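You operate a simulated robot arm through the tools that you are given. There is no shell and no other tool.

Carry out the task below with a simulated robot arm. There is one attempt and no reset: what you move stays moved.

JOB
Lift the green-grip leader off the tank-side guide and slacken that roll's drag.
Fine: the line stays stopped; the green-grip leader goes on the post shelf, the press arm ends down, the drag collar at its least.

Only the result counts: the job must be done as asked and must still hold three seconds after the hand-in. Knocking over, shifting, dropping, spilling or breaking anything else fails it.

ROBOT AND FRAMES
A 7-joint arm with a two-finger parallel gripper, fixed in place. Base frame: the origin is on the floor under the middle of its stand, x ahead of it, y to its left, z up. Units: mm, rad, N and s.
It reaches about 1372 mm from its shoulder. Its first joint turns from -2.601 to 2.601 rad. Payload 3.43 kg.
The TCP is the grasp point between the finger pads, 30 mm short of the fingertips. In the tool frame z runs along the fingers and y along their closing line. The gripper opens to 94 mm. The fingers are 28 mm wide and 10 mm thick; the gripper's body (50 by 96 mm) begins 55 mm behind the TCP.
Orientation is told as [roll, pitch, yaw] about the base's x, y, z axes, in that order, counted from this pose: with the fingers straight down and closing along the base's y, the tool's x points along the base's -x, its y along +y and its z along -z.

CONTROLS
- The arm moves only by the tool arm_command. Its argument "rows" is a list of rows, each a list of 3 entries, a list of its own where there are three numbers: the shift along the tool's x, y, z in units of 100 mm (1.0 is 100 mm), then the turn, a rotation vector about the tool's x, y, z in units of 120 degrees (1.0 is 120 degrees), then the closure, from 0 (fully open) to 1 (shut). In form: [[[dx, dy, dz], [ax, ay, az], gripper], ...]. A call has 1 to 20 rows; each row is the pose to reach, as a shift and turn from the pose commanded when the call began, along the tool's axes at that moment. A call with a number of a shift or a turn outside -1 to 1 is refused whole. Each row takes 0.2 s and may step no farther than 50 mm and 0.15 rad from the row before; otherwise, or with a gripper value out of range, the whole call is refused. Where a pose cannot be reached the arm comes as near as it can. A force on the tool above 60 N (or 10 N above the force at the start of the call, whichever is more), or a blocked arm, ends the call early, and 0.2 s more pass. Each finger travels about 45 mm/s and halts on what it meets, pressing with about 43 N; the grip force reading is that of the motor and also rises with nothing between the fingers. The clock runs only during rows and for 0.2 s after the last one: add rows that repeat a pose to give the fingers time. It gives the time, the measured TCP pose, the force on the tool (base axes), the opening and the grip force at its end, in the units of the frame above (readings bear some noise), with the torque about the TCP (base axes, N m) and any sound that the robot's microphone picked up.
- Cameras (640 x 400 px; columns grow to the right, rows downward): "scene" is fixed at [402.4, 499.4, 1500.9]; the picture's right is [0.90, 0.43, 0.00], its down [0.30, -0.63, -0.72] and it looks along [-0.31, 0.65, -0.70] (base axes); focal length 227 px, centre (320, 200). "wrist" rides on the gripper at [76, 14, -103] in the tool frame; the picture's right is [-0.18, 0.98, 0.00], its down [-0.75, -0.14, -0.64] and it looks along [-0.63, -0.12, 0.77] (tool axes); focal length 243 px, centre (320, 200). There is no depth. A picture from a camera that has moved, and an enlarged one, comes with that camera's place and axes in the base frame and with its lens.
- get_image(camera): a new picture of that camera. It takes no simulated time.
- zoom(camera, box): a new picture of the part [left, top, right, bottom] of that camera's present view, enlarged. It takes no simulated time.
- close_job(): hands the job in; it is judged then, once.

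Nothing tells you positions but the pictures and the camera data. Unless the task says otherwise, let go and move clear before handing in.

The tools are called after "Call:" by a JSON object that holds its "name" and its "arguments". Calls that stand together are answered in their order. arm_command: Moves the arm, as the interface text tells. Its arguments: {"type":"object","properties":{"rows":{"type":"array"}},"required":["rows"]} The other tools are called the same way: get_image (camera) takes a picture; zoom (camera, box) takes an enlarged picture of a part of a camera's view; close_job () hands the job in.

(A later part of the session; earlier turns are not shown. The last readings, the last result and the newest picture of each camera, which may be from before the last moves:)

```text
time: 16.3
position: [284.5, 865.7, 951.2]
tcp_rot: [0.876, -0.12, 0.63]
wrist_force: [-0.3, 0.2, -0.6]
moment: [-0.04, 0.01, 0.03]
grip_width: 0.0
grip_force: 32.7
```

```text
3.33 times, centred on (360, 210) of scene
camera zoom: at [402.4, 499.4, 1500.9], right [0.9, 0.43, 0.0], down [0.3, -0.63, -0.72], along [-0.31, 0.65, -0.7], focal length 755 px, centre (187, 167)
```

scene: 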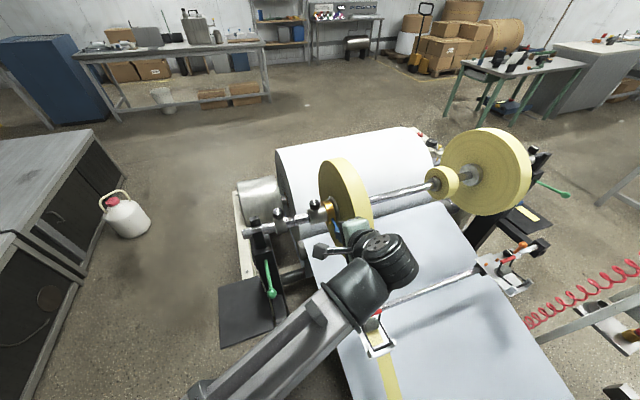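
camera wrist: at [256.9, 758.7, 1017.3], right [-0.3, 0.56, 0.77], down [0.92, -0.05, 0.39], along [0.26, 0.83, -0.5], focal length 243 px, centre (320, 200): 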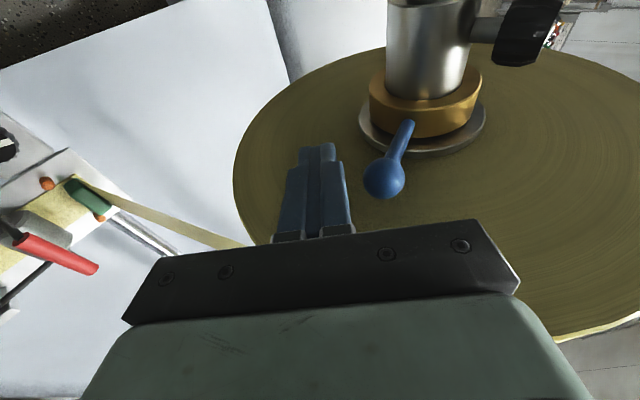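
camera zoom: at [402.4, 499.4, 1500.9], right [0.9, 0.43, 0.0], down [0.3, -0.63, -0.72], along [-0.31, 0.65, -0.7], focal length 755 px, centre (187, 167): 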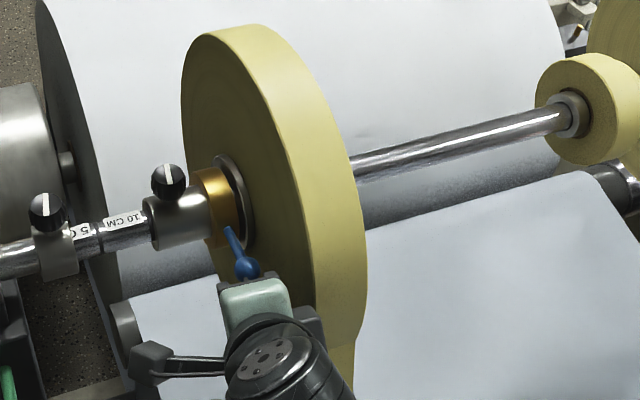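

Clear of the roll now with zero force, and ~14 mm gap to the ball. Gentle upward push again in small steps.

Call:
{"name": "arm_command", "arguments": {"rows": [[[0, 0.08, 0], [0, 0, 0], 1], [[0, 0.14, 0], [0, 0, 0], 1], [[0, 0.18, 0], [0, 0, 0], 1], [[0, 0.22, -0.01], [0, 0, 0], 1], [[0, 0.26, -0.02], [0, 0, 0], 1]]}}

Call:
{"name": "get_image", "arguments": {"camera": "wrist"}}

Call:
{"name": "zoom", "arguments": {"camera": "scene", "box": [300, 150, 420, 270]}}

```text
time: 17.5
position: [274.7, 876.0, 973.7]
tcp_rot: [0.875, -0.123, 0.627]
wrist_force: [10.6, -9.5, 3.9]
moment: [0.1, 0.03, -0.13]
grip_width: 0.0
grip_force: 32.8
```

```text
taken
camera wrist: at [246.9, 769.3, 1039.4], right [-0.3, 0.56, 0.77], down [0.92, -0.05, 0.39], along [0.26, 0.83, -0.5], focal length 243 px, centre (320, 200)
```

wrist: 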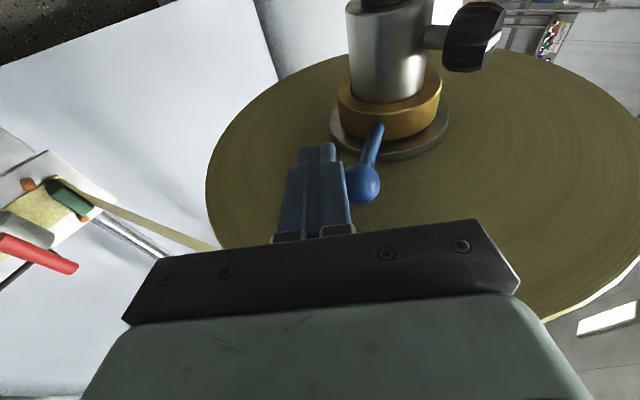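

```text
3.33 times, centred on (360, 210) of scene
camera zoom: at [402.4, 499.4, 1500.9], right [0.9, 0.43, 0.0], down [0.3, -0.63, -0.72], along [-0.31, 0.65, -0.7], focal length 755 px, centre (187, 167)
```

zoom: 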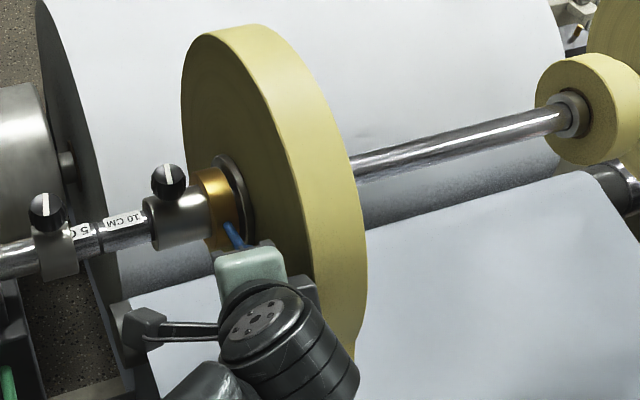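

The lever moved up under about 15 N, so it turns that way freely. I'll continue in modest steps, watching for a stop and for any axial change in the collar.

Call:
{"name": "arm_command", "arguments": {"rows": [[[0, 0.06, -0.01], [0, 0, 0], 1], [[0, 0.12, -0.015], [0, 0, 0], 1], [[0, 0.18, -0.02], [0, 0, 0], 1], [[0, 0.24, -0.02], [0, 0, 0], 1], [[0, 0.3, -0.02], [0, 0, 0], 1]]}}

Call:
{"name": "get_image", "arguments": {"camera": "wrist"}}

Call:
{"name": "zoom", "arguments": {"camera": "scene", "box": [300, 150, 420, 270]}}

```text
time: 18.7
position: [258.6, 890.7, 997.4]
tcp_rot: [0.876, -0.117, 0.634]
wrist_force: [-0.5, 0.2, 0.4]
moment: [0.02, 0.02, 0.03]
grip_width: 0.2
grip_force: 32.4
```

```text
taken
camera wrist: at [231.9, 783.1, 1062.9], right [-0.3, 0.56, 0.77], down [0.92, -0.05, 0.39], along [0.26, 0.83, -0.5], focal length 243 px, centre (320, 200)
```

wrist: 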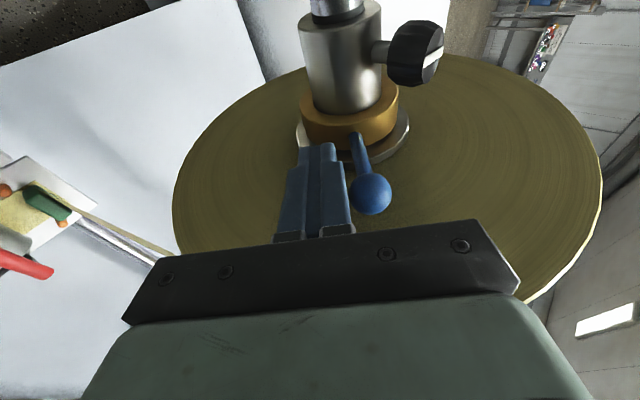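

```text
3.33 times, centred on (360, 210) of scene
camera zoom: at [402.4, 499.4, 1500.9], right [0.9, 0.43, 0.0], down [0.3, -0.63, -0.72], along [-0.31, 0.65, -0.7], focal length 755 px, centre (187, 167)
```

zoom: 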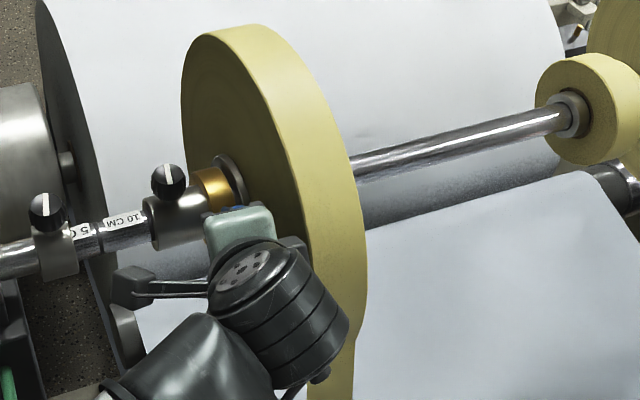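

The lever has moved further (to about 45°) and the force dropped to zero; it stays where put. I continue upward.

Call:
{"name": "arm_command", "arguments": {"rows": [[[0, 0.06, 0.01], [0, 0, 0], 1], [[0, 0.12, 0.02], [0, 0, 0], 1], [[0, 0.18, 0.03], [0, 0, 0], 1], [[0, 0.24, 0.05], [0, 0, 0], 1], [[0, 0.3, 0.07], [0, 0, 0], 1]]}}

Call:
{"name": "get_image", "arguments": {"camera": "wrist"}}

Call:
{"name": "zoom", "arguments": {"camera": "scene", "box": [300, 150, 420, 270]}}

```text
time: 19.9
position: [243.9, 908.2, 1016.3]
tcp_rot: [0.877, -0.122, 0.63]
wrist_force: [-0.8, 0.1, -0.1]
moment: [0.0, 0.01, -0.03]
grip_width: 0.0
grip_force: 33.1
```

```text
taken
camera wrist: at [216.7, 801.0, 1082.1], right [-0.3, 0.56, 0.77], down [0.92, -0.05, 0.39], along [0.26, 0.83, -0.5], focal length 243 px, centre (320, 200)
```

wrist: 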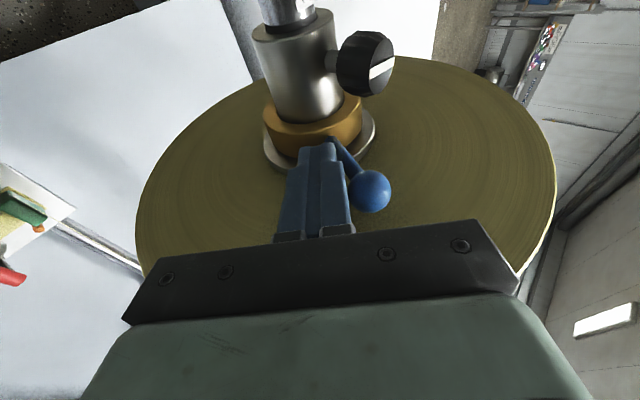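

```text
3.33 times, centred on (360, 210) of scene
camera zoom: at [402.4, 499.4, 1500.9], right [0.9, 0.43, 0.0], down [0.3, -0.63, -0.72], along [-0.31, 0.65, -0.7], focal length 755 px, centre (187, 167)
```

zoom: 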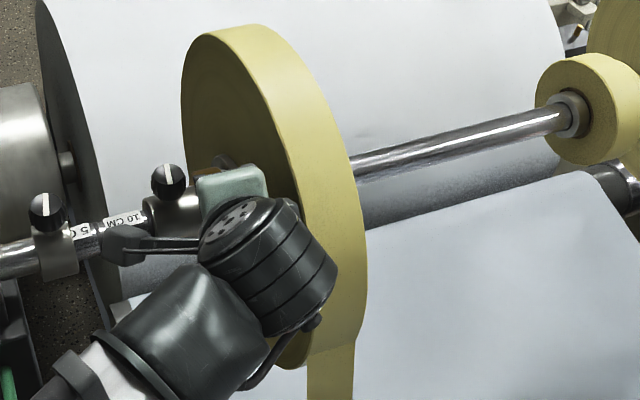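

Lever now near 58° with essentially no resistance. Continuing toward vertical, watching for its stop.

Call:
{"name": "arm_command", "arguments": {"rows": [[[0, 0.08, 0.03], [0, 0, 0], 1], [[0, 0.16, 0.06], [0, 0, 0], 1], [[0, 0.24, 0.09], [0, 0, 0], 1], [[0, 0.32, 0.12], [0, 0, 0], 1]]}}

Call:
{"name": "get_image", "arguments": {"camera": "wrist"}}

Call:
{"name": "zoom", "arguments": {"camera": "scene", "box": [300, 150, 420, 270]}}

```text
time: 20.9
position: [231.4, 922.8, 1025.9]
tcp_rot: [0.856, -0.122, 0.628]
wrist_force: [13.2, -15.5, -0.7]
moment: [-0.2, -0.19, -0.21]
grip_width: 0.3
grip_force: 33.5
stopped in row 4: the force on the tool passed its limit at 67 N (the readings are from after the stop); the commanded pose is now the measured one
```

```text
taken
camera wrist: at [203.3, 816.1, 1093.8], right [-0.3, 0.58, 0.76], down [0.91, -0.05, 0.4], along [0.27, 0.82, -0.51], focal length 243 px, centre (320, 200)
```

wrist: 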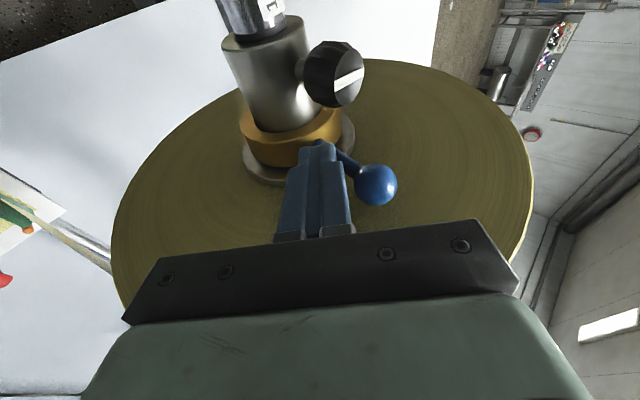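

```text
3.33 times, centred on (360, 210) of scene
camera zoom: at [402.4, 499.4, 1500.9], right [0.9, 0.43, 0.0], down [0.3, -0.63, -0.72], along [-0.31, 0.65, -0.7], focal length 755 px, centre (187, 167)
```

zoom: 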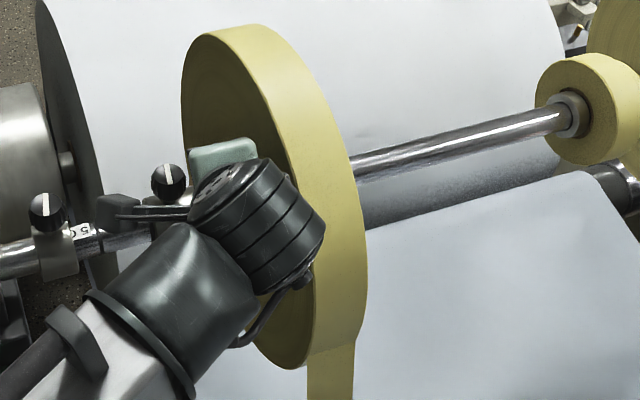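

Something firm stopped the push — likely the lever's upper end stop at about 70–75°. I'll back off and look at where the lever stands.

Call:
{"name": "arm_command", "arguments": {"rows": [[[0, -0.1, -0.05], [0, 0, 0], 1], [[0, -0.3, -0.2], [0, 0, 0], 1], [[0, -0.5, -0.45], [0, 0, 0], 1], [[0.1, -0.6, -0.8], [0, 0, 0], 1], [[0.2, -0.6, -1.0], [0, 0, 0], 1]]}}

Call:
{"name": "get_image", "arguments": {"camera": "wrist"}}

Call:
{"name": "zoom", "arguments": {"camera": "scene", "box": [300, 150, 420, 270]}}

```text
time: 22.1
position: [278.4, 817.3, 1043.9]
tcp_rot: [0.858, -0.12, 0.633]
wrist_force: [-0.2, 0.2, 0.8]
moment: [0.01, 0.03, 0.0]
grip_width: 0.1
grip_force: 33.1
```

```text
taken
camera wrist: at [251.1, 710.9, 1110.4], right [-0.3, 0.57, 0.76], down [0.91, -0.05, 0.4], along [0.27, 0.82, -0.51], focal length 243 px, centre (320, 200)
```

wrist: 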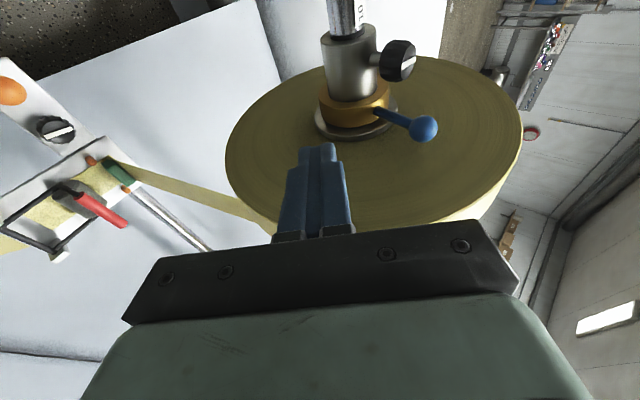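

```text
3.33 times, centred on (360, 210) of scene
camera zoom: at [402.4, 499.4, 1500.9], right [0.9, 0.43, 0.0], down [0.3, -0.63, -0.72], along [-0.31, 0.65, -0.7], focal length 755 px, centre (187, 167)
```

zoom: 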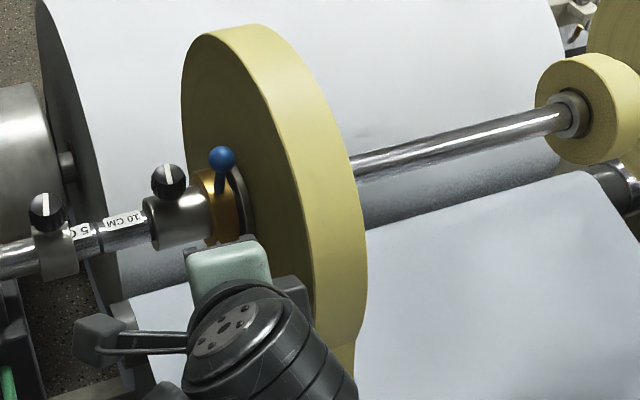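

The lever now stands at about 72° (was ~15°), at what seems its upper stop. Whether that's slack I'll verify by feeling the tape's pull later. Next: restore vertical at yaw 45° and head for the press arm's red handle.

Call:
{"name": "arm_command", "arguments": {"rows": [[[0, 0, 0], [0, 0.045, 0], 1], [[0, 0, 0], [0, 0.09, 0], 1]]}}

Call:
{"name": "arm_command", "arguments": {"rows": [[[0, 0, 0], [0.07, 0, 0], 0.8], [[0, 0, 0], [0.14, 0, 0], 0.6], [[0, 0, 0], [0.21, 0, 0], 0.5], [[0, 0, 0], [0.28, 0, 0], 0.5], [[0, 0, 0], [0.35, 0, 0], 0.5], [[0, 0, 0], [0.41, 0, 0], 0.5]]}}

Call:
{"name": "get_image", "arguments": {"camera": "wrist"}}

Call:
{"name": "get_image", "arguments": {"camera": "scene"}}

```text
time: 22.7
position: [279.1, 817.9, 1043.9]
tcp_rot: [0.85, 0.004, 0.771]
wrist_force: [-0.4, -0.6, 0.3]
moment: [-0.02, 0.03, -0.02]
grip_width: 0.0
grip_force: 32.7
```

```text
time: 24.1
position: [278.5, 819.2, 1045.6]
tcp_rot: [-0.013, 0.004, 0.774]
wrist_force: [-0.5, -0.9, -0.1]
moment: [-0.01, 0.01, 0.03]
grip_width: 47.0
grip_force: 0.1
```

```text
taken
camera wrist: at [214.3, 775.4, 1146.0], right [-0.55, 0.83, -0.01], down [0.63, 0.43, 0.64], along [0.54, 0.35, -0.77], focal length 243 px, centre (320, 200)
```

wrist: 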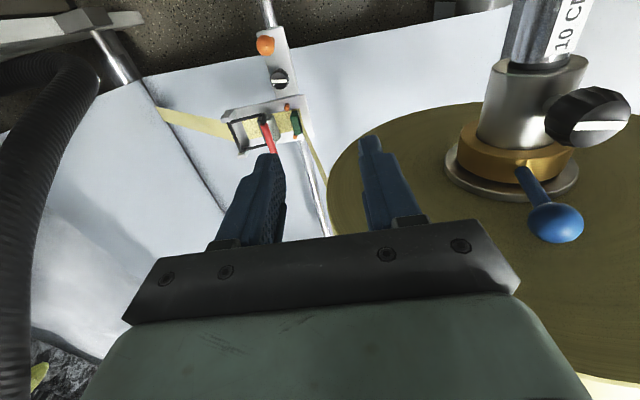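

```text
taken
```

scene: 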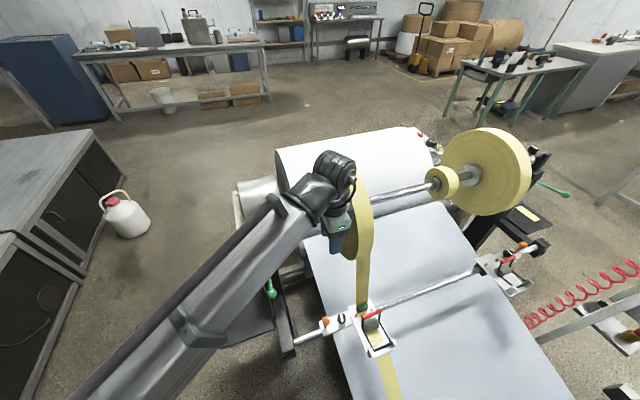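

Vertical at yaw 45° with fingers half open. I'll zoom in on the guide from this angle before moving over the handle.

Call:
{"name": "zoom", "arguments": {"camera": "wrist", "box": [210, 70, 330, 170]}}

Call:
{"name": "zoom", "arguments": {"camera": "wrist", "box": [430, 40, 630, 260]}}

Call:
{"name": "arm_command", "arguments": {"rows": [[[0, -0.4, 0], [0, 0, 0], 0.5], [[0, -0.8, 0], [0, 0, 0], 0.5], [[0, -1.0, 0], [0, 0, 0], 0.5]]}}

```text
4.00 times, centred on (270, 120) of wrist
camera zoom: at [214.3, 775.4, 1146.0], right [-0.55, 0.83, -0.01], down [0.63, 0.43, 0.64], along [0.54, 0.35, -0.77], focal length 970 px, centre (520, 520)
```

zoom: 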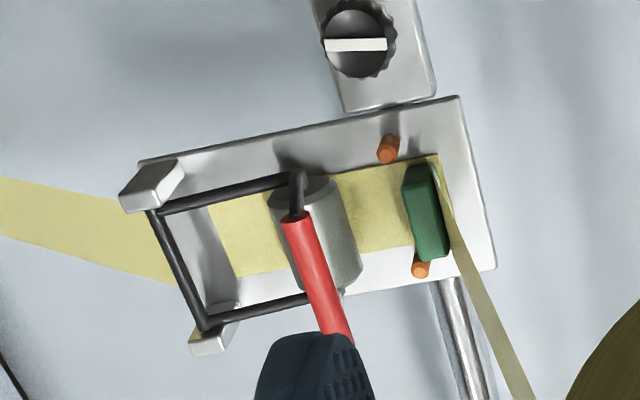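

```text
1.82 times, centred on (530, 150) of wrist
camera zoom: at [214.3, 775.4, 1146.0], right [-0.55, 0.83, -0.01], down [0.63, 0.43, 0.64], along [0.54, 0.35, -0.77], focal length 441 px, centre (-62, 291)
```

zoom: 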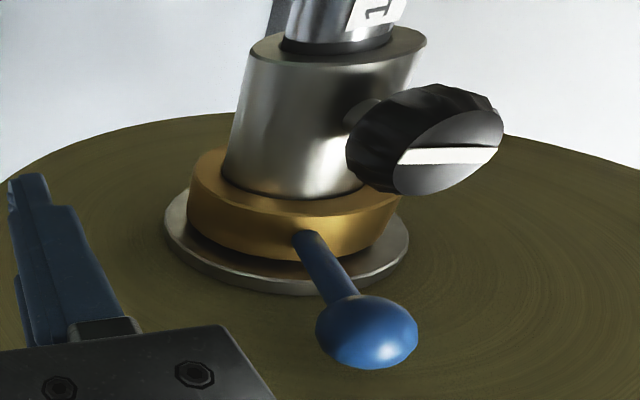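

```text
time: 24.9
position: [348.7, 747.6, 1042.6]
tcp_rot: [-0.012, 0.004, 0.774]
wrist_force: [0.6, -0.8, 0.7]
moment: [-0.01, 0.01, 0.02]
grip_width: 47.2
grip_force: 0.1
```

Clear view of the guide: pivot at the downstream lugs, roller pressing the strip, red handle above it. I'll go over the handle and descend part way.

Call:
{"name": "arm_command", "arguments": {"rows": [[[-0.35, -0.2, 0], [0, 0, 0], 0.5], [[-0.7, -0.2, 0.1], [0, 0, 0], 0.5], [[-1.0, -0.2, 0.3], [0, 0, 0], 0.5], [[-1.0, -0.2, 0.7], [0, 0, 0], 0.5], [[-1.0, -0.2, 1.0], [0, 0, 0], 0.5]]}}

Call:
{"name": "get_image", "arguments": {"camera": "wrist"}}

Call:
{"name": "get_image", "arguments": {"camera": "scene"}}

```text
time: 26.1
position: [433.6, 802.0, 944.3]
tcp_rot: [-0.009, 0.003, 0.773]
wrist_force: [-1.1, 0.3, 0.8]
moment: [0.05, -0.04, -0.03]
grip_width: 47.0
grip_force: 0.2
```

```text
taken
camera wrist: at [369.4, 758.2, 1045.0], right [-0.55, 0.83, -0.01], down [0.64, 0.43, 0.64], along [0.54, 0.35, -0.77], focal length 243 px, centre (320, 200)
```

wrist: 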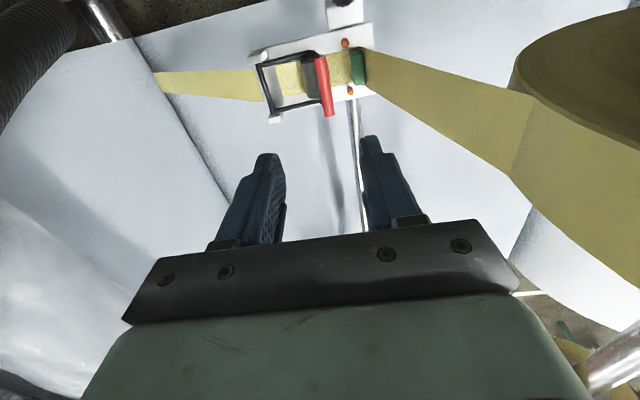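

```text
taken
```

scene: 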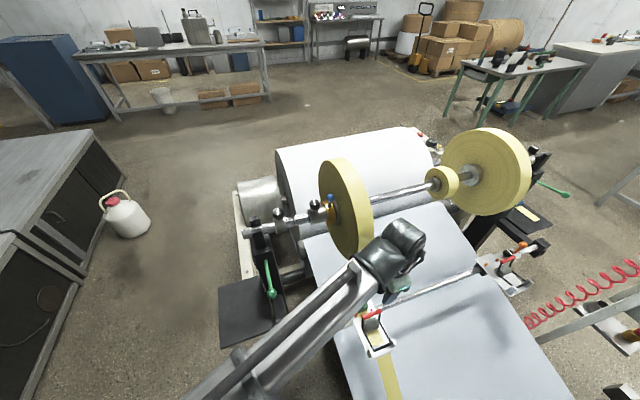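

Call:
{"name": "zoom", "arguments": {"camera": "wrist", "box": [240, 20, 400, 130]}}

Call:
{"name": "zoom", "arguments": {"camera": "scene", "box": [330, 280, 430, 370]}}

```text
3.64 times, centred on (320, 75) of wrist
camera zoom: at [369.4, 758.2, 1045.0], right [-0.55, 0.83, -0.01], down [0.64, 0.43, 0.64], along [0.54, 0.35, -0.77], focal length 882 px, centre (320, 654)
```

zoom: 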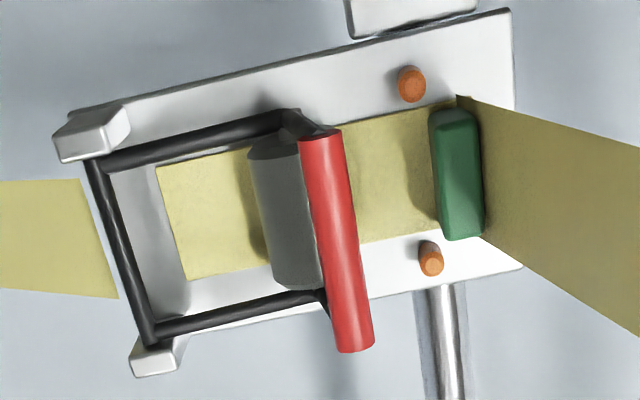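

```text
4.44 times, centred on (380, 325) of scene
camera zoom: at [402.4, 499.4, 1500.9], right [0.9, 0.43, 0.0], down [0.3, -0.63, -0.72], along [-0.31, 0.65, -0.7], focal length 1007 px, centre (53, -356)
```

zoom: 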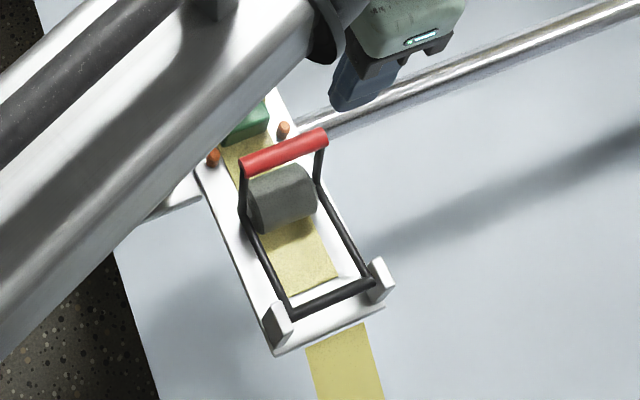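

Handle measured at u 848–910, v≈-262, z≈740; pivot at v≈-179, z≈690, arm radius ≈97 mm. I'll descend straddling the handle.

Call:
{"name": "arm_command", "arguments": {"rows": [[[-0.05, 0.015, 0.4], [0, 0, 0], 0.5], [[-0.05, 0.015, 0.8], [0, 0, 0], 0.5], [[-0.05, 0.015, 1.0], [0, 0, 0], 0.5]]}}

Call:
{"name": "get_image", "arguments": {"camera": "wrist"}}

Call:
{"name": "zoom", "arguments": {"camera": "scene", "box": [310, 260, 430, 370]}}

```text
time: 26.9
position: [436.9, 805.0, 843.7]
tcp_rot: [-0.009, 0.003, 0.774]
wrist_force: [-0.3, 0.3, -0.6]
moment: [-0.02, -0.03, 0.03]
grip_width: 47.2
grip_force: 0.1
```

```text
taken
camera wrist: at [373.3, 762.0, 945.1], right [-0.55, 0.83, -0.01], down [0.64, 0.43, 0.64], along [0.54, 0.35, -0.77], focal length 243 px, centre (320, 200)
```

wrist: 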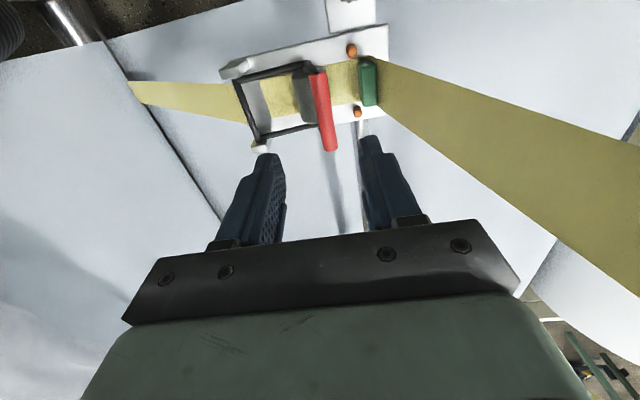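

```text
3.64 times, centred on (370, 315) of scene
camera zoom: at [402.4, 499.4, 1500.9], right [0.9, 0.43, 0.0], down [0.3, -0.63, -0.72], along [-0.31, 0.65, -0.7], focal length 824 px, centre (138, -218)
```

zoom: 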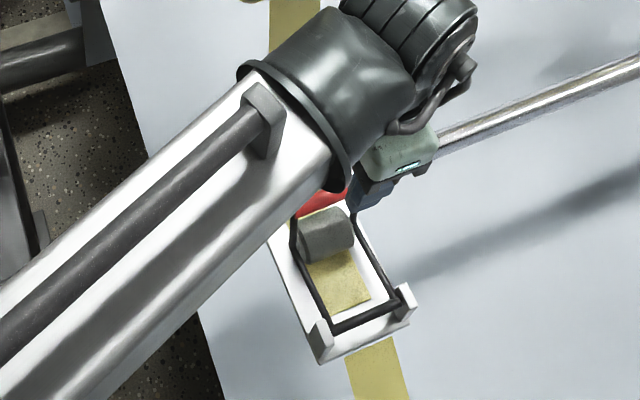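

Handle is centred between the fingers. Descending the remaining ~95 mm, then closing.

Call:
{"name": "arm_command", "arguments": {"rows": [[[0, 0.01, 0.35], [0, 0, 0], 0.5], [[0, 0.015, 0.65], [0, 0, 0], 0.5], [[0, 0.015, 0.85], [0, 0, 0], 0.5], [[0, 0.015, 0.95], [0, 0, 0], 0.5]]}}

Call:
{"name": "get_image", "arguments": {"camera": "wrist"}}

```text
time: 27.9
position: [437.7, 804.6, 749.8]
tcp_rot: [-0.009, 0.003, 0.773]
wrist_force: [0.9, 0.2, 0.7]
moment: [-0.01, 0.01, 0.02]
grip_width: 46.9
grip_force: 0.1
```

```text
taken
camera wrist: at [373.8, 762.5, 851.0], right [-0.55, 0.83, -0.01], down [0.64, 0.43, 0.64], along [0.54, 0.35, -0.77], focal length 243 px, centre (320, 200)
```

wrist: 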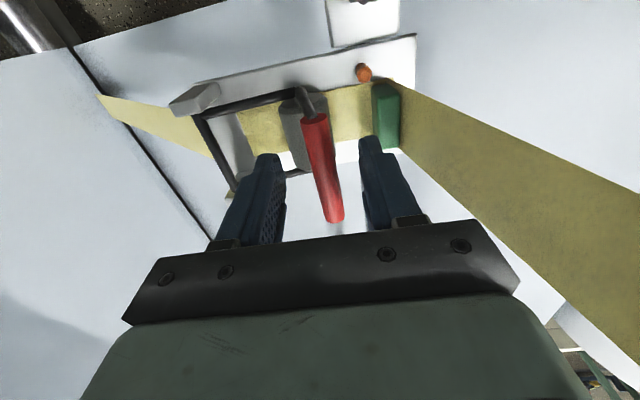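

The red handle sits between the pads. Closing on it now.

Call:
{"name": "arm_command", "arguments": {"rows": [[[0, 0, 0], [0, 0, 0], 0.7], [[0, 0, 0], [0, 0, 0], 1], [[0, 0, 0], [0, 0, 0], 1], [[0, 0, 0], [0, 0, 0], 1]]}}

Call:
{"name": "get_image", "arguments": {"camera": "wrist"}}

```text
time: 28.9
position: [436.7, 807.6, 751.2]
tcp_rot: [-0.004, 0.002, 0.775]
wrist_force: [-15.5, 18.7, 11.3]
moment: [0.13, 0.43, 0.74]
grip_width: 13.2
grip_force: 45.3
```

```text
taken
camera wrist: at [372.3, 763.7, 851.9], right [-0.56, 0.83, -0.01], down [0.64, 0.43, 0.64], along [0.54, 0.35, -0.77], focal length 243 px, centre (320, 200)
```

wrist: 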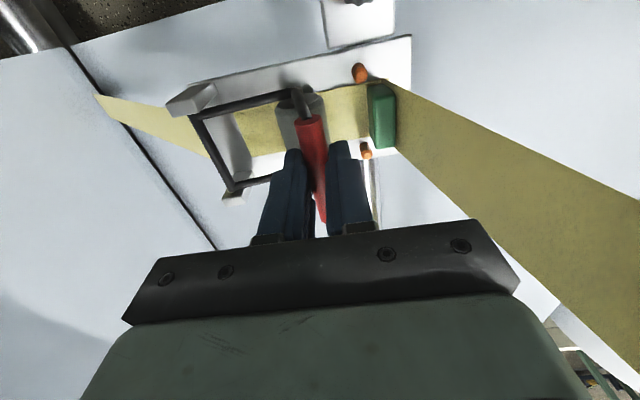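

Gripped at 13 mm width. I'll start lifting the press arm along its arc, checking force after the first part.

Call:
{"name": "arm_command", "arguments": {"rows": [[[0, -0.03, -0.06], [0, 0, 0], 1], [[0, -0.084, -0.116], [0, 0, 0], 1], [[0, -0.14, -0.178], [0, 0, 0], 1], [[0, -0.204, -0.236], [0, 0, 0], 1]]}}

Call:
{"name": "get_image", "arguments": {"camera": "wrist"}}

Call:
{"name": "zoom", "arguments": {"camera": "scene", "box": [310, 260, 430, 370]}}

```text
time: 29.9
position: [451.8, 792.4, 773.9]
tcp_rot: [-0.01, 0.0, 0.775]
wrist_force: [-3.2, 23.2, 17.1]
moment: [0.64, -0.08, 0.91]
grip_width: 13.7
grip_force: 45.1
```

```text
taken
camera wrist: at [387.0, 747.9, 875.3], right [-0.55, 0.83, -0.01], down [0.63, 0.43, 0.64], along [0.54, 0.35, -0.77], focal length 243 px, centre (320, 200)
```

wrist: 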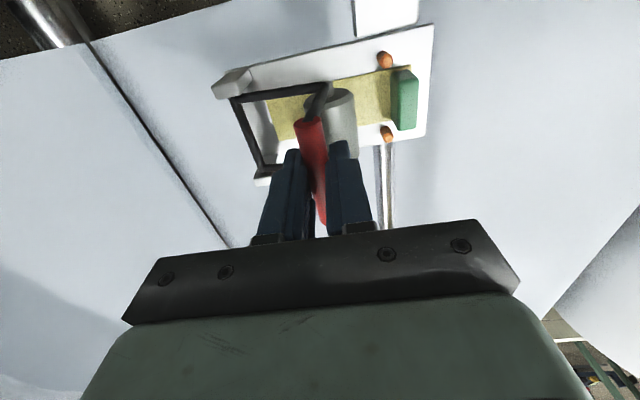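

```text
3.64 times, centred on (370, 315) of scene
camera zoom: at [402.4, 499.4, 1500.9], right [0.9, 0.43, 0.0], down [0.3, -0.63, -0.72], along [-0.31, 0.65, -0.7], focal length 824 px, centre (138, -218)
```

zoom: 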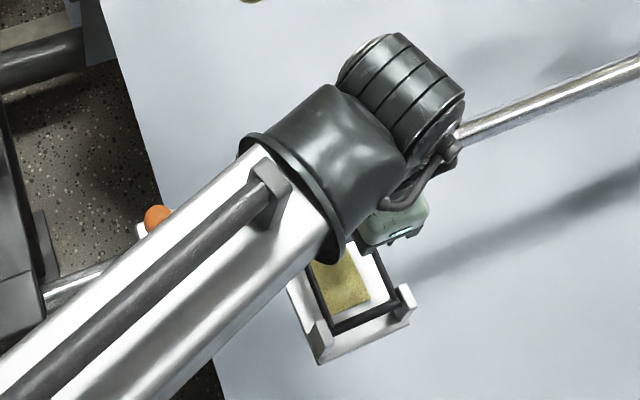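

The tape spans vanished from view when the press arm began to lift. I'll take a full look before going on.

Call:
{"name": "get_image", "arguments": {"camera": "scene"}}

Call:
{"name": "zoom", "arguments": {"camera": "wrist", "box": [210, 10, 450, 190]}}

Call:
{"name": "zoom", "arguments": {"camera": "scene", "box": [300, 140, 460, 280]}}

```text
taken
```

scene: 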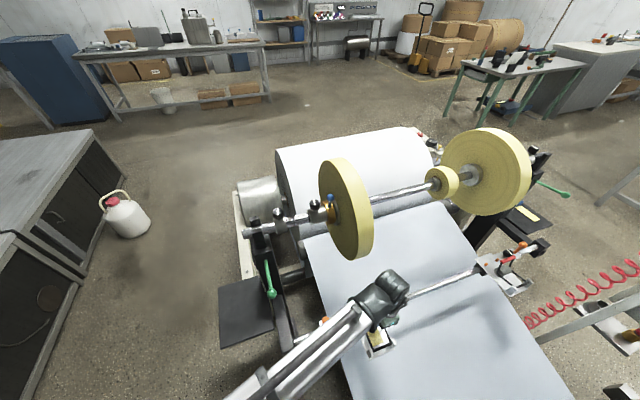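

```text
2.22 times, centred on (330, 100) of wrist
camera zoom: at [387.0, 747.9, 875.3], right [-0.55, 0.83, -0.01], down [0.63, 0.43, 0.64], along [0.54, 0.35, -0.77], focal length 539 px, centre (298, 422)
```

zoom: 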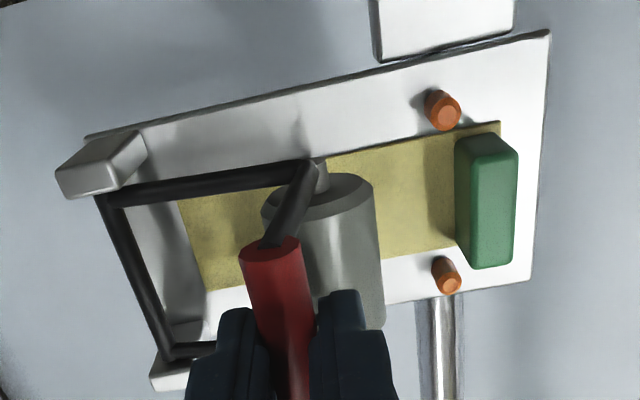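

```text
2.86 times, centred on (380, 210) of scene
camera zoom: at [402.4, 499.4, 1500.9], right [0.9, 0.43, 0.0], down [0.3, -0.63, -0.72], along [-0.31, 0.65, -0.7], focal length 648 px, centre (149, 171)
```

zoom: 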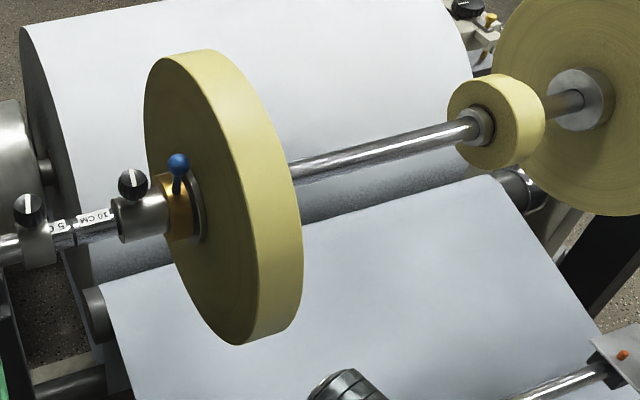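

The tape is evidently only drawn while clamped; the strip and green grip lie loose on the guide now. The arm resists slightly radially, so I'll correct the arc outward 2 mm and continue to vertical and beyond.

Call:
{"name": "arm_command", "arguments": {"rows": [[[0, -0.06, -0.065], [0, 0, 0], 1], [[0, -0.129, -0.115], [0, 0, 0], 1], [[0, -0.21, -0.155], [0, 0, 0], 1], [[0, -0.286, -0.188], [0, 0, 0], 1], [[0, -0.37, -0.213], [0, 0, 0], 1], [[0, -0.454, -0.233], [0, 0, 0], 1]]}}

Call:
{"name": "get_image", "arguments": {"camera": "wrist"}}

Call:
{"name": "get_image", "arguments": {"camera": "scene"}}

```text
time: 31.3
position: [483.0, 758.8, 797.2]
tcp_rot: [-0.01, 0.008, 0.772]
wrist_force: [1.5, 3.4, -20.0]
moment: [-0.19, 0.3, 0.85]
grip_width: 13.1
grip_force: 45.2
```

```text
taken
camera wrist: at [418.7, 715.9, 898.1], right [-0.55, 0.83, -0.01], down [0.64, 0.43, 0.64], along [0.54, 0.35, -0.77], focal length 243 px, centre (320, 200)
```

wrist: 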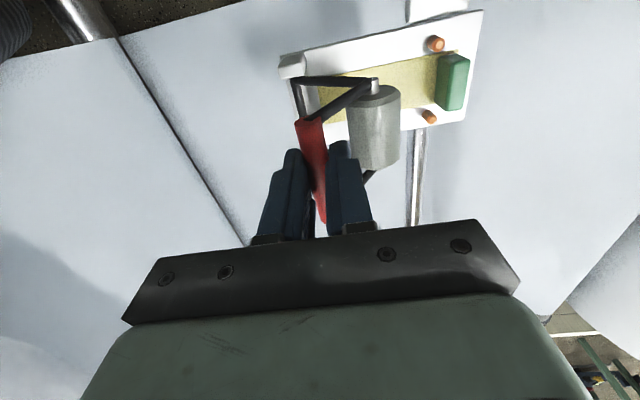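

```text
taken
```

scene: 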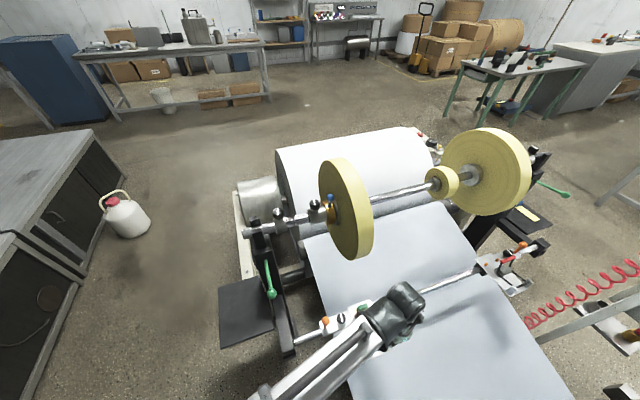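

Halfway up; going past vertical while easing the height a touch.

Call:
{"name": "arm_command", "arguments": {"rows": [[[0, -0.09, 0.01], [0, 0, 0], 1], [[0, -0.172, 0.008], [0, 0, 0], 1], [[0, -0.255, 0.012], [0, 0, 0], 1], [[0, -0.338, 0.02], [0, 0, 0], 1]]}}

Call:
{"name": "get_image", "arguments": {"camera": "wrist"}}

```text
time: 32.3
position: [507.5, 734.0, 794.3]
tcp_rot: [-0.008, 0.001, 0.774]
wrist_force: [-0.3, 4.7, 4.5]
moment: [0.73, -0.41, 0.89]
grip_width: 13.5
grip_force: 44.8
```

```text
taken
camera wrist: at [442.9, 690.9, 896.5], right [-0.56, 0.83, -0.01], down [0.63, 0.43, 0.64], along [0.54, 0.35, -0.77], focal length 243 px, centre (320, 200)
```

wrist: 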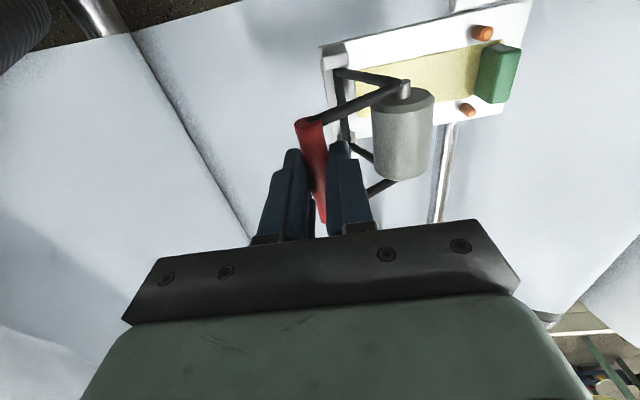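

Call:
{"name": "arm_command", "arguments": {"rows": [[[0, -0.085, 0.02], [0, 0, 0], 1], [[0, -0.164, 0.044], [0, 0, 0], 1], [[0, -0.245, 0.078], [0, 0, 0], 1], [[0, -0.318, 0.115], [0, 0, 0], 1]]}}

Call:
{"name": "get_image", "arguments": {"camera": "wrist"}}

```text
time: 33.1
position: [515.4, 726.2, 790.8]
tcp_rot: [0.011, 0.0, 0.78]
wrist_force: [-11.6, 5.3, 6.0]
moment: [0.4, -0.17, 0.43]
grip_width: 13.7
grip_force: 44.9
stopped in row 4: the force on the tool passed its limit at 66 N (the readings are from after the stop); the commanded pose is now the measured one
```

```text
taken
camera wrist: at [453.0, 680.1, 893.2], right [-0.56, 0.83, 0.01], down [0.64, 0.42, 0.64], along [0.52, 0.37, -0.77], focal length 243 px, centre (320, 200)
```

wrist: 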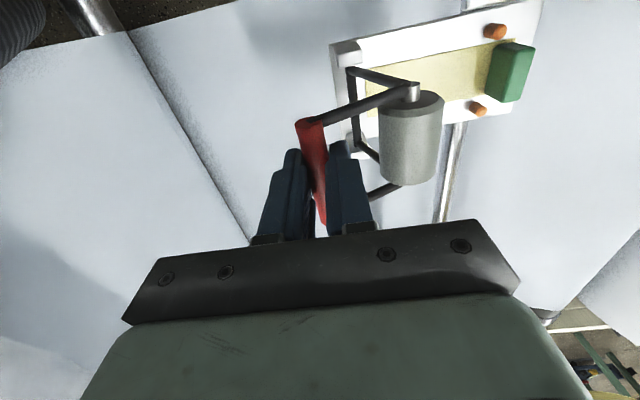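

The press arm reached its open stop (about 76° of travel). I'll open the fingers slightly and see whether it stays up by itself.

Call:
{"name": "arm_command", "arguments": {"rows": [[[0, 0, 0], [0, 0, 0], 0.7], [[0, 0, 0], [0, 0, 0], 0.7], [[0, 0, 0], [0, 0, 0], 0.7], [[0, 0, 0], [0, 0, 0], 0.7]]}}

Call:
{"name": "get_image", "arguments": {"camera": "wrist"}}

```text
time: 34.1
position: [517.2, 725.1, 790.8]
tcp_rot: [0.009, 0.001, 0.778]
wrist_force: [-0.1, -0.6, 0.2]
moment: [-0.02, 0.01, -0.02]
grip_width: 28.2
grip_force: 0.1
```

```text
taken
camera wrist: at [454.4, 679.6, 892.5], right [-0.56, 0.83, 0.01], down [0.64, 0.42, 0.64], along [0.53, 0.36, -0.77], focal length 243 px, centre (320, 200)
```

wrist: 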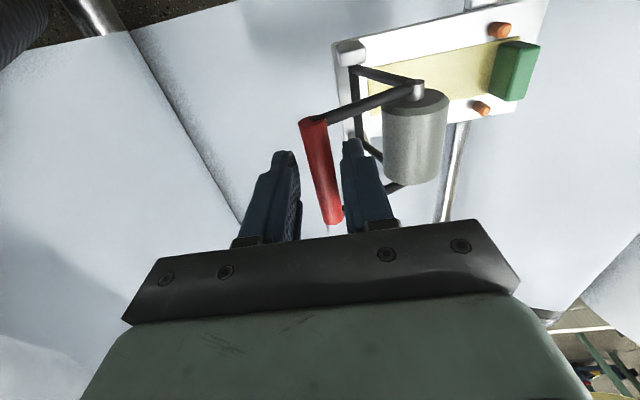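

It holds still with no contact force. I'll open further and lift straight up off the handle, then verify it remains up.

Call:
{"name": "arm_command", "arguments": {"rows": [[[0, 0, 0], [0, 0, 0], 0.5], [[0, 0, 0], [0, 0, 0], 0.5], [[0, 0, -0.2], [0, 0, 0], 0.5], [[0, 0, -0.6], [0, 0, 0], 0.5], [[0, 0, -1.0], [0, 0, 0], 0.5]]}}

Call:
{"name": "get_image", "arguments": {"camera": "wrist"}}

Call:
{"name": "get_image", "arguments": {"camera": "scene"}}

```text
time: 35.3
position: [518.0, 724.6, 891.2]
tcp_rot: [0.01, 0.002, 0.78]
wrist_force: [1.1, -0.3, 0.9]
moment: [0.0, 0.0, 0.0]
grip_width: 46.8
grip_force: 0.1
```

```text
taken
camera wrist: at [455.3, 679.7, 992.3], right [-0.56, 0.83, 0.01], down [0.64, 0.43, 0.64], along [0.53, 0.36, -0.77], focal length 243 px, centre (320, 200)
```

wrist: 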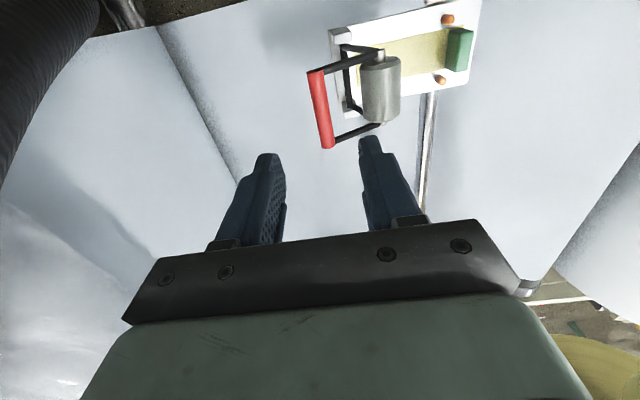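

```text
taken
```

scene: 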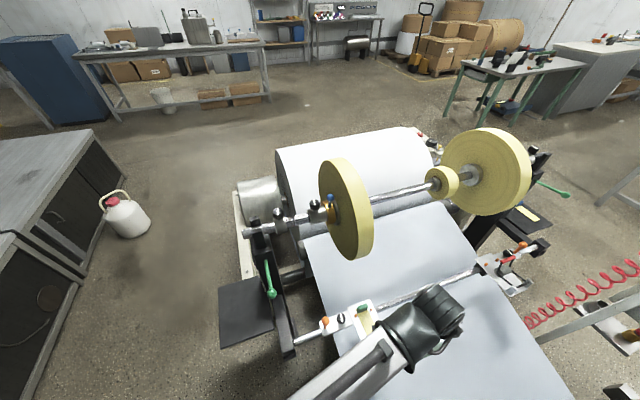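

The arm stays up. Next the green grip — I'll zoom to measure its exact location and height.

Call:
{"name": "zoom", "arguments": {"camera": "wrist", "box": [330, 0, 490, 110]}}

Call:
{"name": "zoom", "arguments": {"camera": "scene", "box": [310, 280, 410, 360]}}

```text
3.64 times, centred on (410, 55) of wrist
camera zoom: at [455.3, 679.7, 992.3], right [-0.56, 0.83, 0.01], down [0.64, 0.43, 0.64], along [0.53, 0.36, -0.77], focal length 882 px, centre (-7, 727)
```

zoom: 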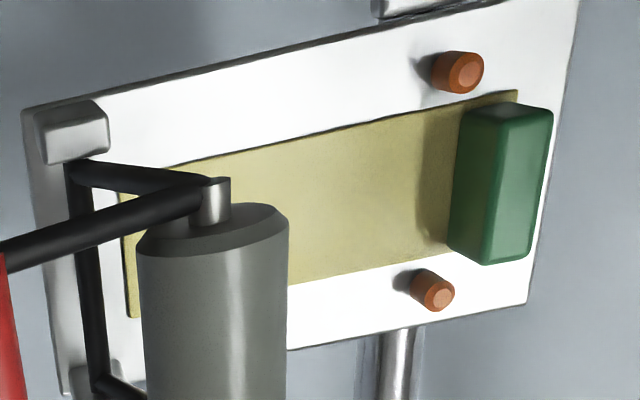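

```text
5.00 times, centred on (360, 320) of scene
camera zoom: at [402.4, 499.4, 1500.9], right [0.9, 0.43, 0.0], down [0.3, -0.63, -0.72], along [-0.31, 0.65, -0.7], focal length 1133 px, centre (120, -400)
```

zoom: 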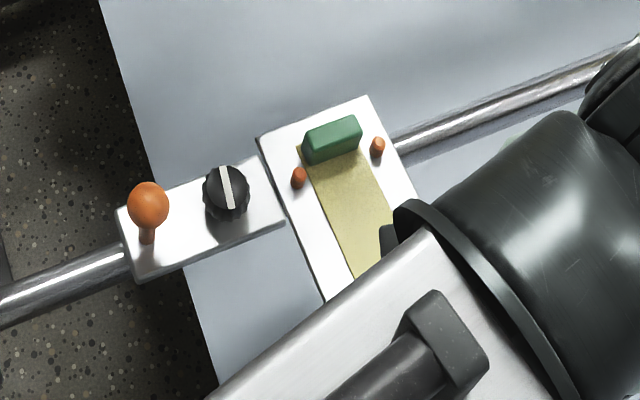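

Grip block measured about 45×13×27 mm, centre near (u=880, v=-308), top z≈688. I'll lean the tool 7° away from the roll for wrist clearance and go above it.

Call:
{"name": "arm_command", "arguments": {"rows": [[[0, 0, 0], [-0.03, 0, 0], 0.5], [[0, 0, 0], [-0.065, 0, 0], 0.5]]}}

Call:
{"name": "arm_command", "arguments": {"rows": [[[-0.01, 0.3, 0.15], [0, 0, 0], 0.5], [[-0.01, 0.6, 0.35], [0, 0, 0], 0.5], [[-0.01, 0.85, 0.6], [0, 0, 0], 0.5]]}}

Call:
{"name": "get_image", "arguments": {"camera": "wrist"}}

Call:
{"name": "get_image", "arguments": {"camera": "scene"}}

```text
time: 35.9
position: [518.5, 724.3, 890.1]
tcp_rot: [0.145, 0.001, 0.778]
wrist_force: [1.0, -0.6, 0.1]
moment: [0.01, 0.01, 0.0]
grip_width: 46.9
grip_force: 0.1
```

```text
time: 36.7
position: [452.5, 790.9, 842.6]
tcp_rot: [0.145, 0.002, 0.776]
wrist_force: [0.8, -1.0, -0.6]
moment: [0.0, 0.0, 0.03]
grip_width: 47.2
grip_force: 0.0
```

```text
taken
camera wrist: at [400.7, 736.1, 944.6], right [-0.55, 0.82, 0.14], down [0.7, 0.36, 0.61], along [0.45, 0.44, -0.78], focal length 243 px, centre (320, 200)
```

wrist: 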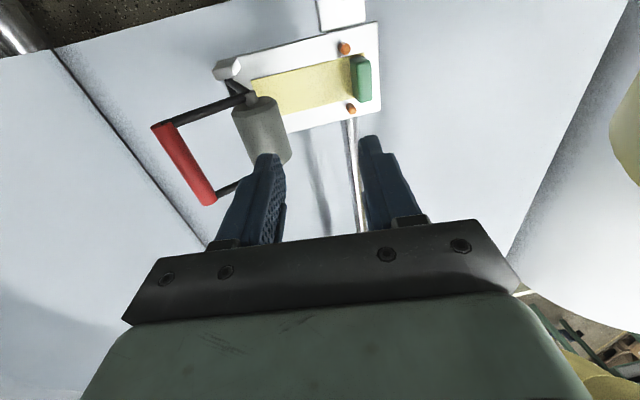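

```text
taken
```

scene: 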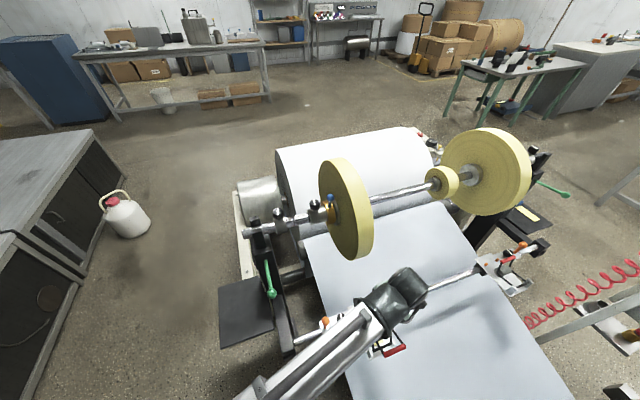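

The raised press arm is unchanged. Moving the rest of the way above the green grip.

Call:
{"name": "arm_command", "arguments": {"rows": [[[-0.005, 0.29, 0.2], [0, 0, 0], 0.5], [[-0.01, 0.574, 0.4], [0, 0, 0], 0.5], [[-0.01, 0.574, 0.615], [0, 0, 0], 0.5]]}}

Call:
{"name": "get_image", "arguments": {"camera": "wrist"}}

Call:
{"name": "zoom", "arguments": {"camera": "scene", "box": [290, 160, 450, 370]}}

```text
time: 37.5
position: [406.8, 840.1, 792.7]
tcp_rot: [0.145, 0.002, 0.776]
wrist_force: [0.3, 0.2, -0.5]
moment: [0.03, 0.08, 0.01]
grip_width: 47.0
grip_force: 0.0
```

```text
taken
camera wrist: at [354.2, 784.8, 894.7], right [-0.55, 0.82, 0.14], down [0.7, 0.36, 0.61], along [0.45, 0.44, -0.78], focal length 243 px, centre (320, 200)
```

wrist: 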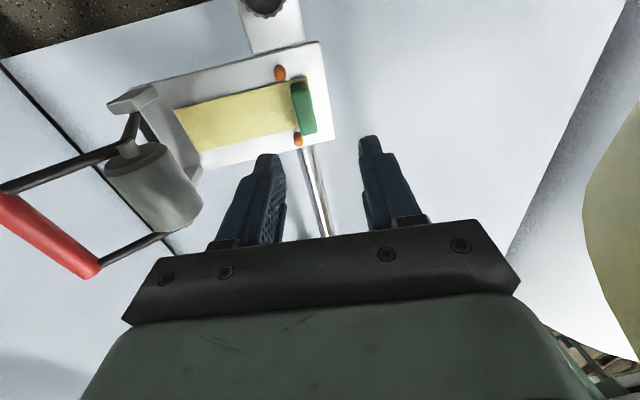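

```text
1.90 times, centred on (370, 265) of scene
camera zoom: at [402.4, 499.4, 1500.9], right [0.9, 0.43, 0.0], down [0.3, -0.63, -0.72], along [-0.31, 0.65, -0.7], focal length 432 px, centre (225, 76)
```

zoom: 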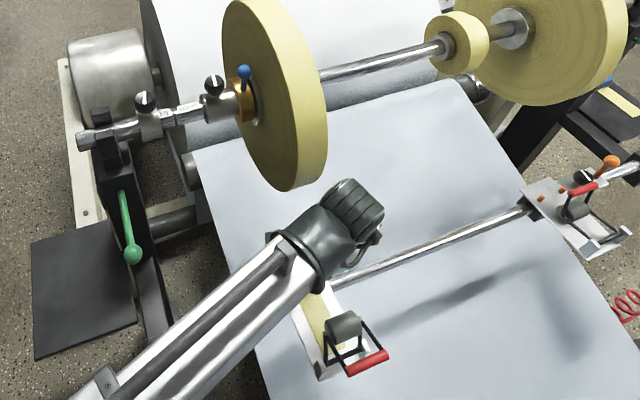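

Call:
{"name": "zoom", "arguments": {"camera": "wrist", "box": [240, 50, 360, 160]}}

```text
3.64 times, centred on (300, 105) of wrist
camera zoom: at [354.2, 784.8, 894.7], right [-0.55, 0.82, 0.14], down [0.7, 0.36, 0.61], along [0.45, 0.44, -0.78], focal length 882 px, centre (393, 546)
```

zoom: 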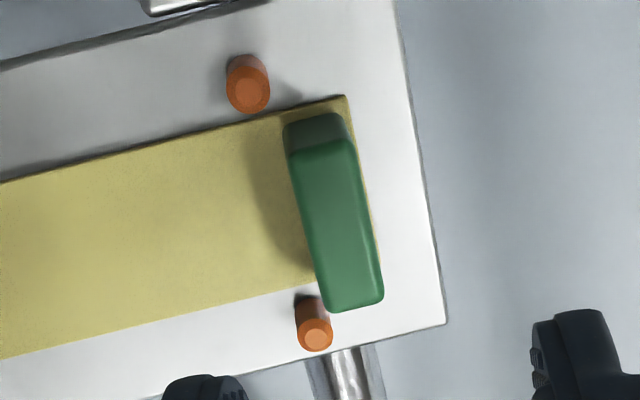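

Block centred at u≈878, v≈-308.5, top z≈686. I'll descend straight down around it to about 20 mm engagement, then check.

Call:
{"name": "arm_command", "arguments": {"rows": [[[0.037, -0.05, 0.35], [0, 0, 0], 0.5], [[0.037, -0.105, 0.65], [0, 0, 0], 0.5], [[0.037, -0.135, 0.83], [0, 0, 0], 0.5], [[0.037, -0.15, 0.935], [0, 0, 0], 0.5]]}}

Call:
{"name": "get_image", "arguments": {"camera": "wrist"}}

Call:
{"name": "zoom", "arguments": {"camera": "scene", "box": [290, 160, 450, 370]}}

```text
time: 38.5
position: [407.2, 835.8, 697.3]
tcp_rot: [0.146, 0.0, 0.778]
wrist_force: [-0.1, -0.5, 0.1]
moment: [-0.01, 0.06, -0.01]
grip_width: 46.9
grip_force: 0.0
```

```text
taken
camera wrist: at [353.5, 780.8, 799.5], right [-0.55, 0.82, 0.14], down [0.7, 0.36, 0.61], along [0.45, 0.44, -0.78], focal length 243 px, centre (320, 200)
```

wrist: 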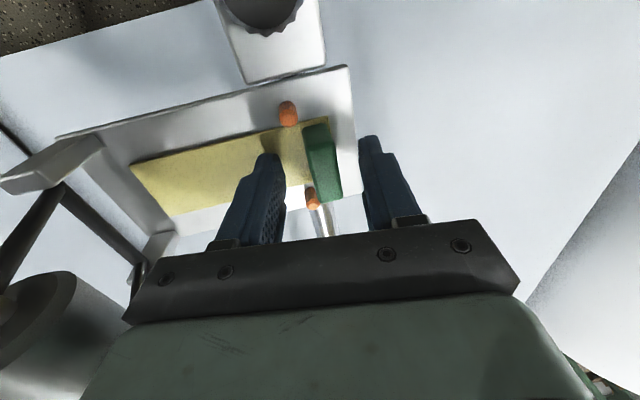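

```text
1.90 times, centred on (370, 265) of scene
camera zoom: at [402.4, 499.4, 1500.9], right [0.9, 0.43, 0.0], down [0.3, -0.63, -0.72], along [-0.31, 0.65, -0.7], focal length 432 px, centre (225, 76)
```

zoom: 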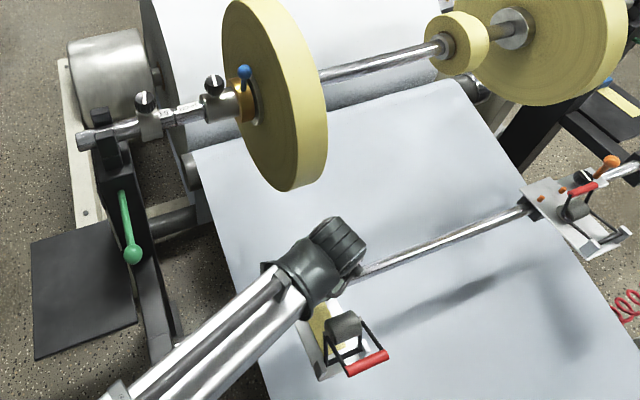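

The block is centred between the pads. Closing gently on it.

Call:
{"name": "arm_command", "arguments": {"rows": [[[0, 0.01, 0], [0, 0, 0], 0.7], [[0, 0.01, 0], [0, 0, 0], 0.8], [[0, 0.01, 0], [0, 0, 0], 0.9], [[0, 0.01, 0], [0, 0, 0], 1], [[0, 0.01, 0], [0, 0, 0], 1]]}}

Call:
{"name": "get_image", "arguments": {"camera": "wrist"}}

```text
time: 39.7
position: [406.4, 836.3, 697.5]
tcp_rot: [0.144, 0.002, 0.779]
wrist_force: [2.3, 0.3, 7.0]
moment: [-0.56, -0.71, 0.23]
grip_width: 16.1
grip_force: 42.8
```

```text
taken
camera wrist: at [353.1, 781.2, 800.1], right [-0.55, 0.82, 0.14], down [0.7, 0.36, 0.61], along [0.45, 0.44, -0.78], focal length 243 px, centre (320, 200)
```

wrist: 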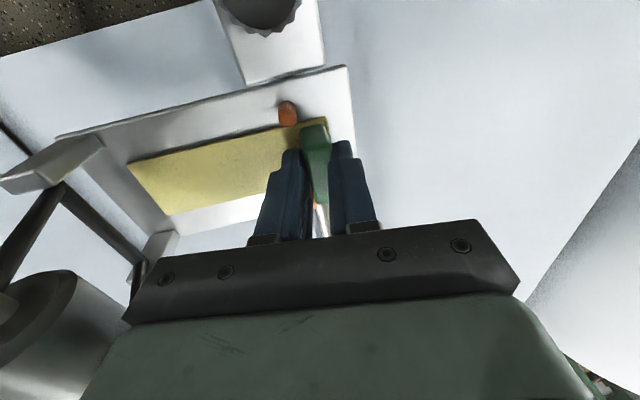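

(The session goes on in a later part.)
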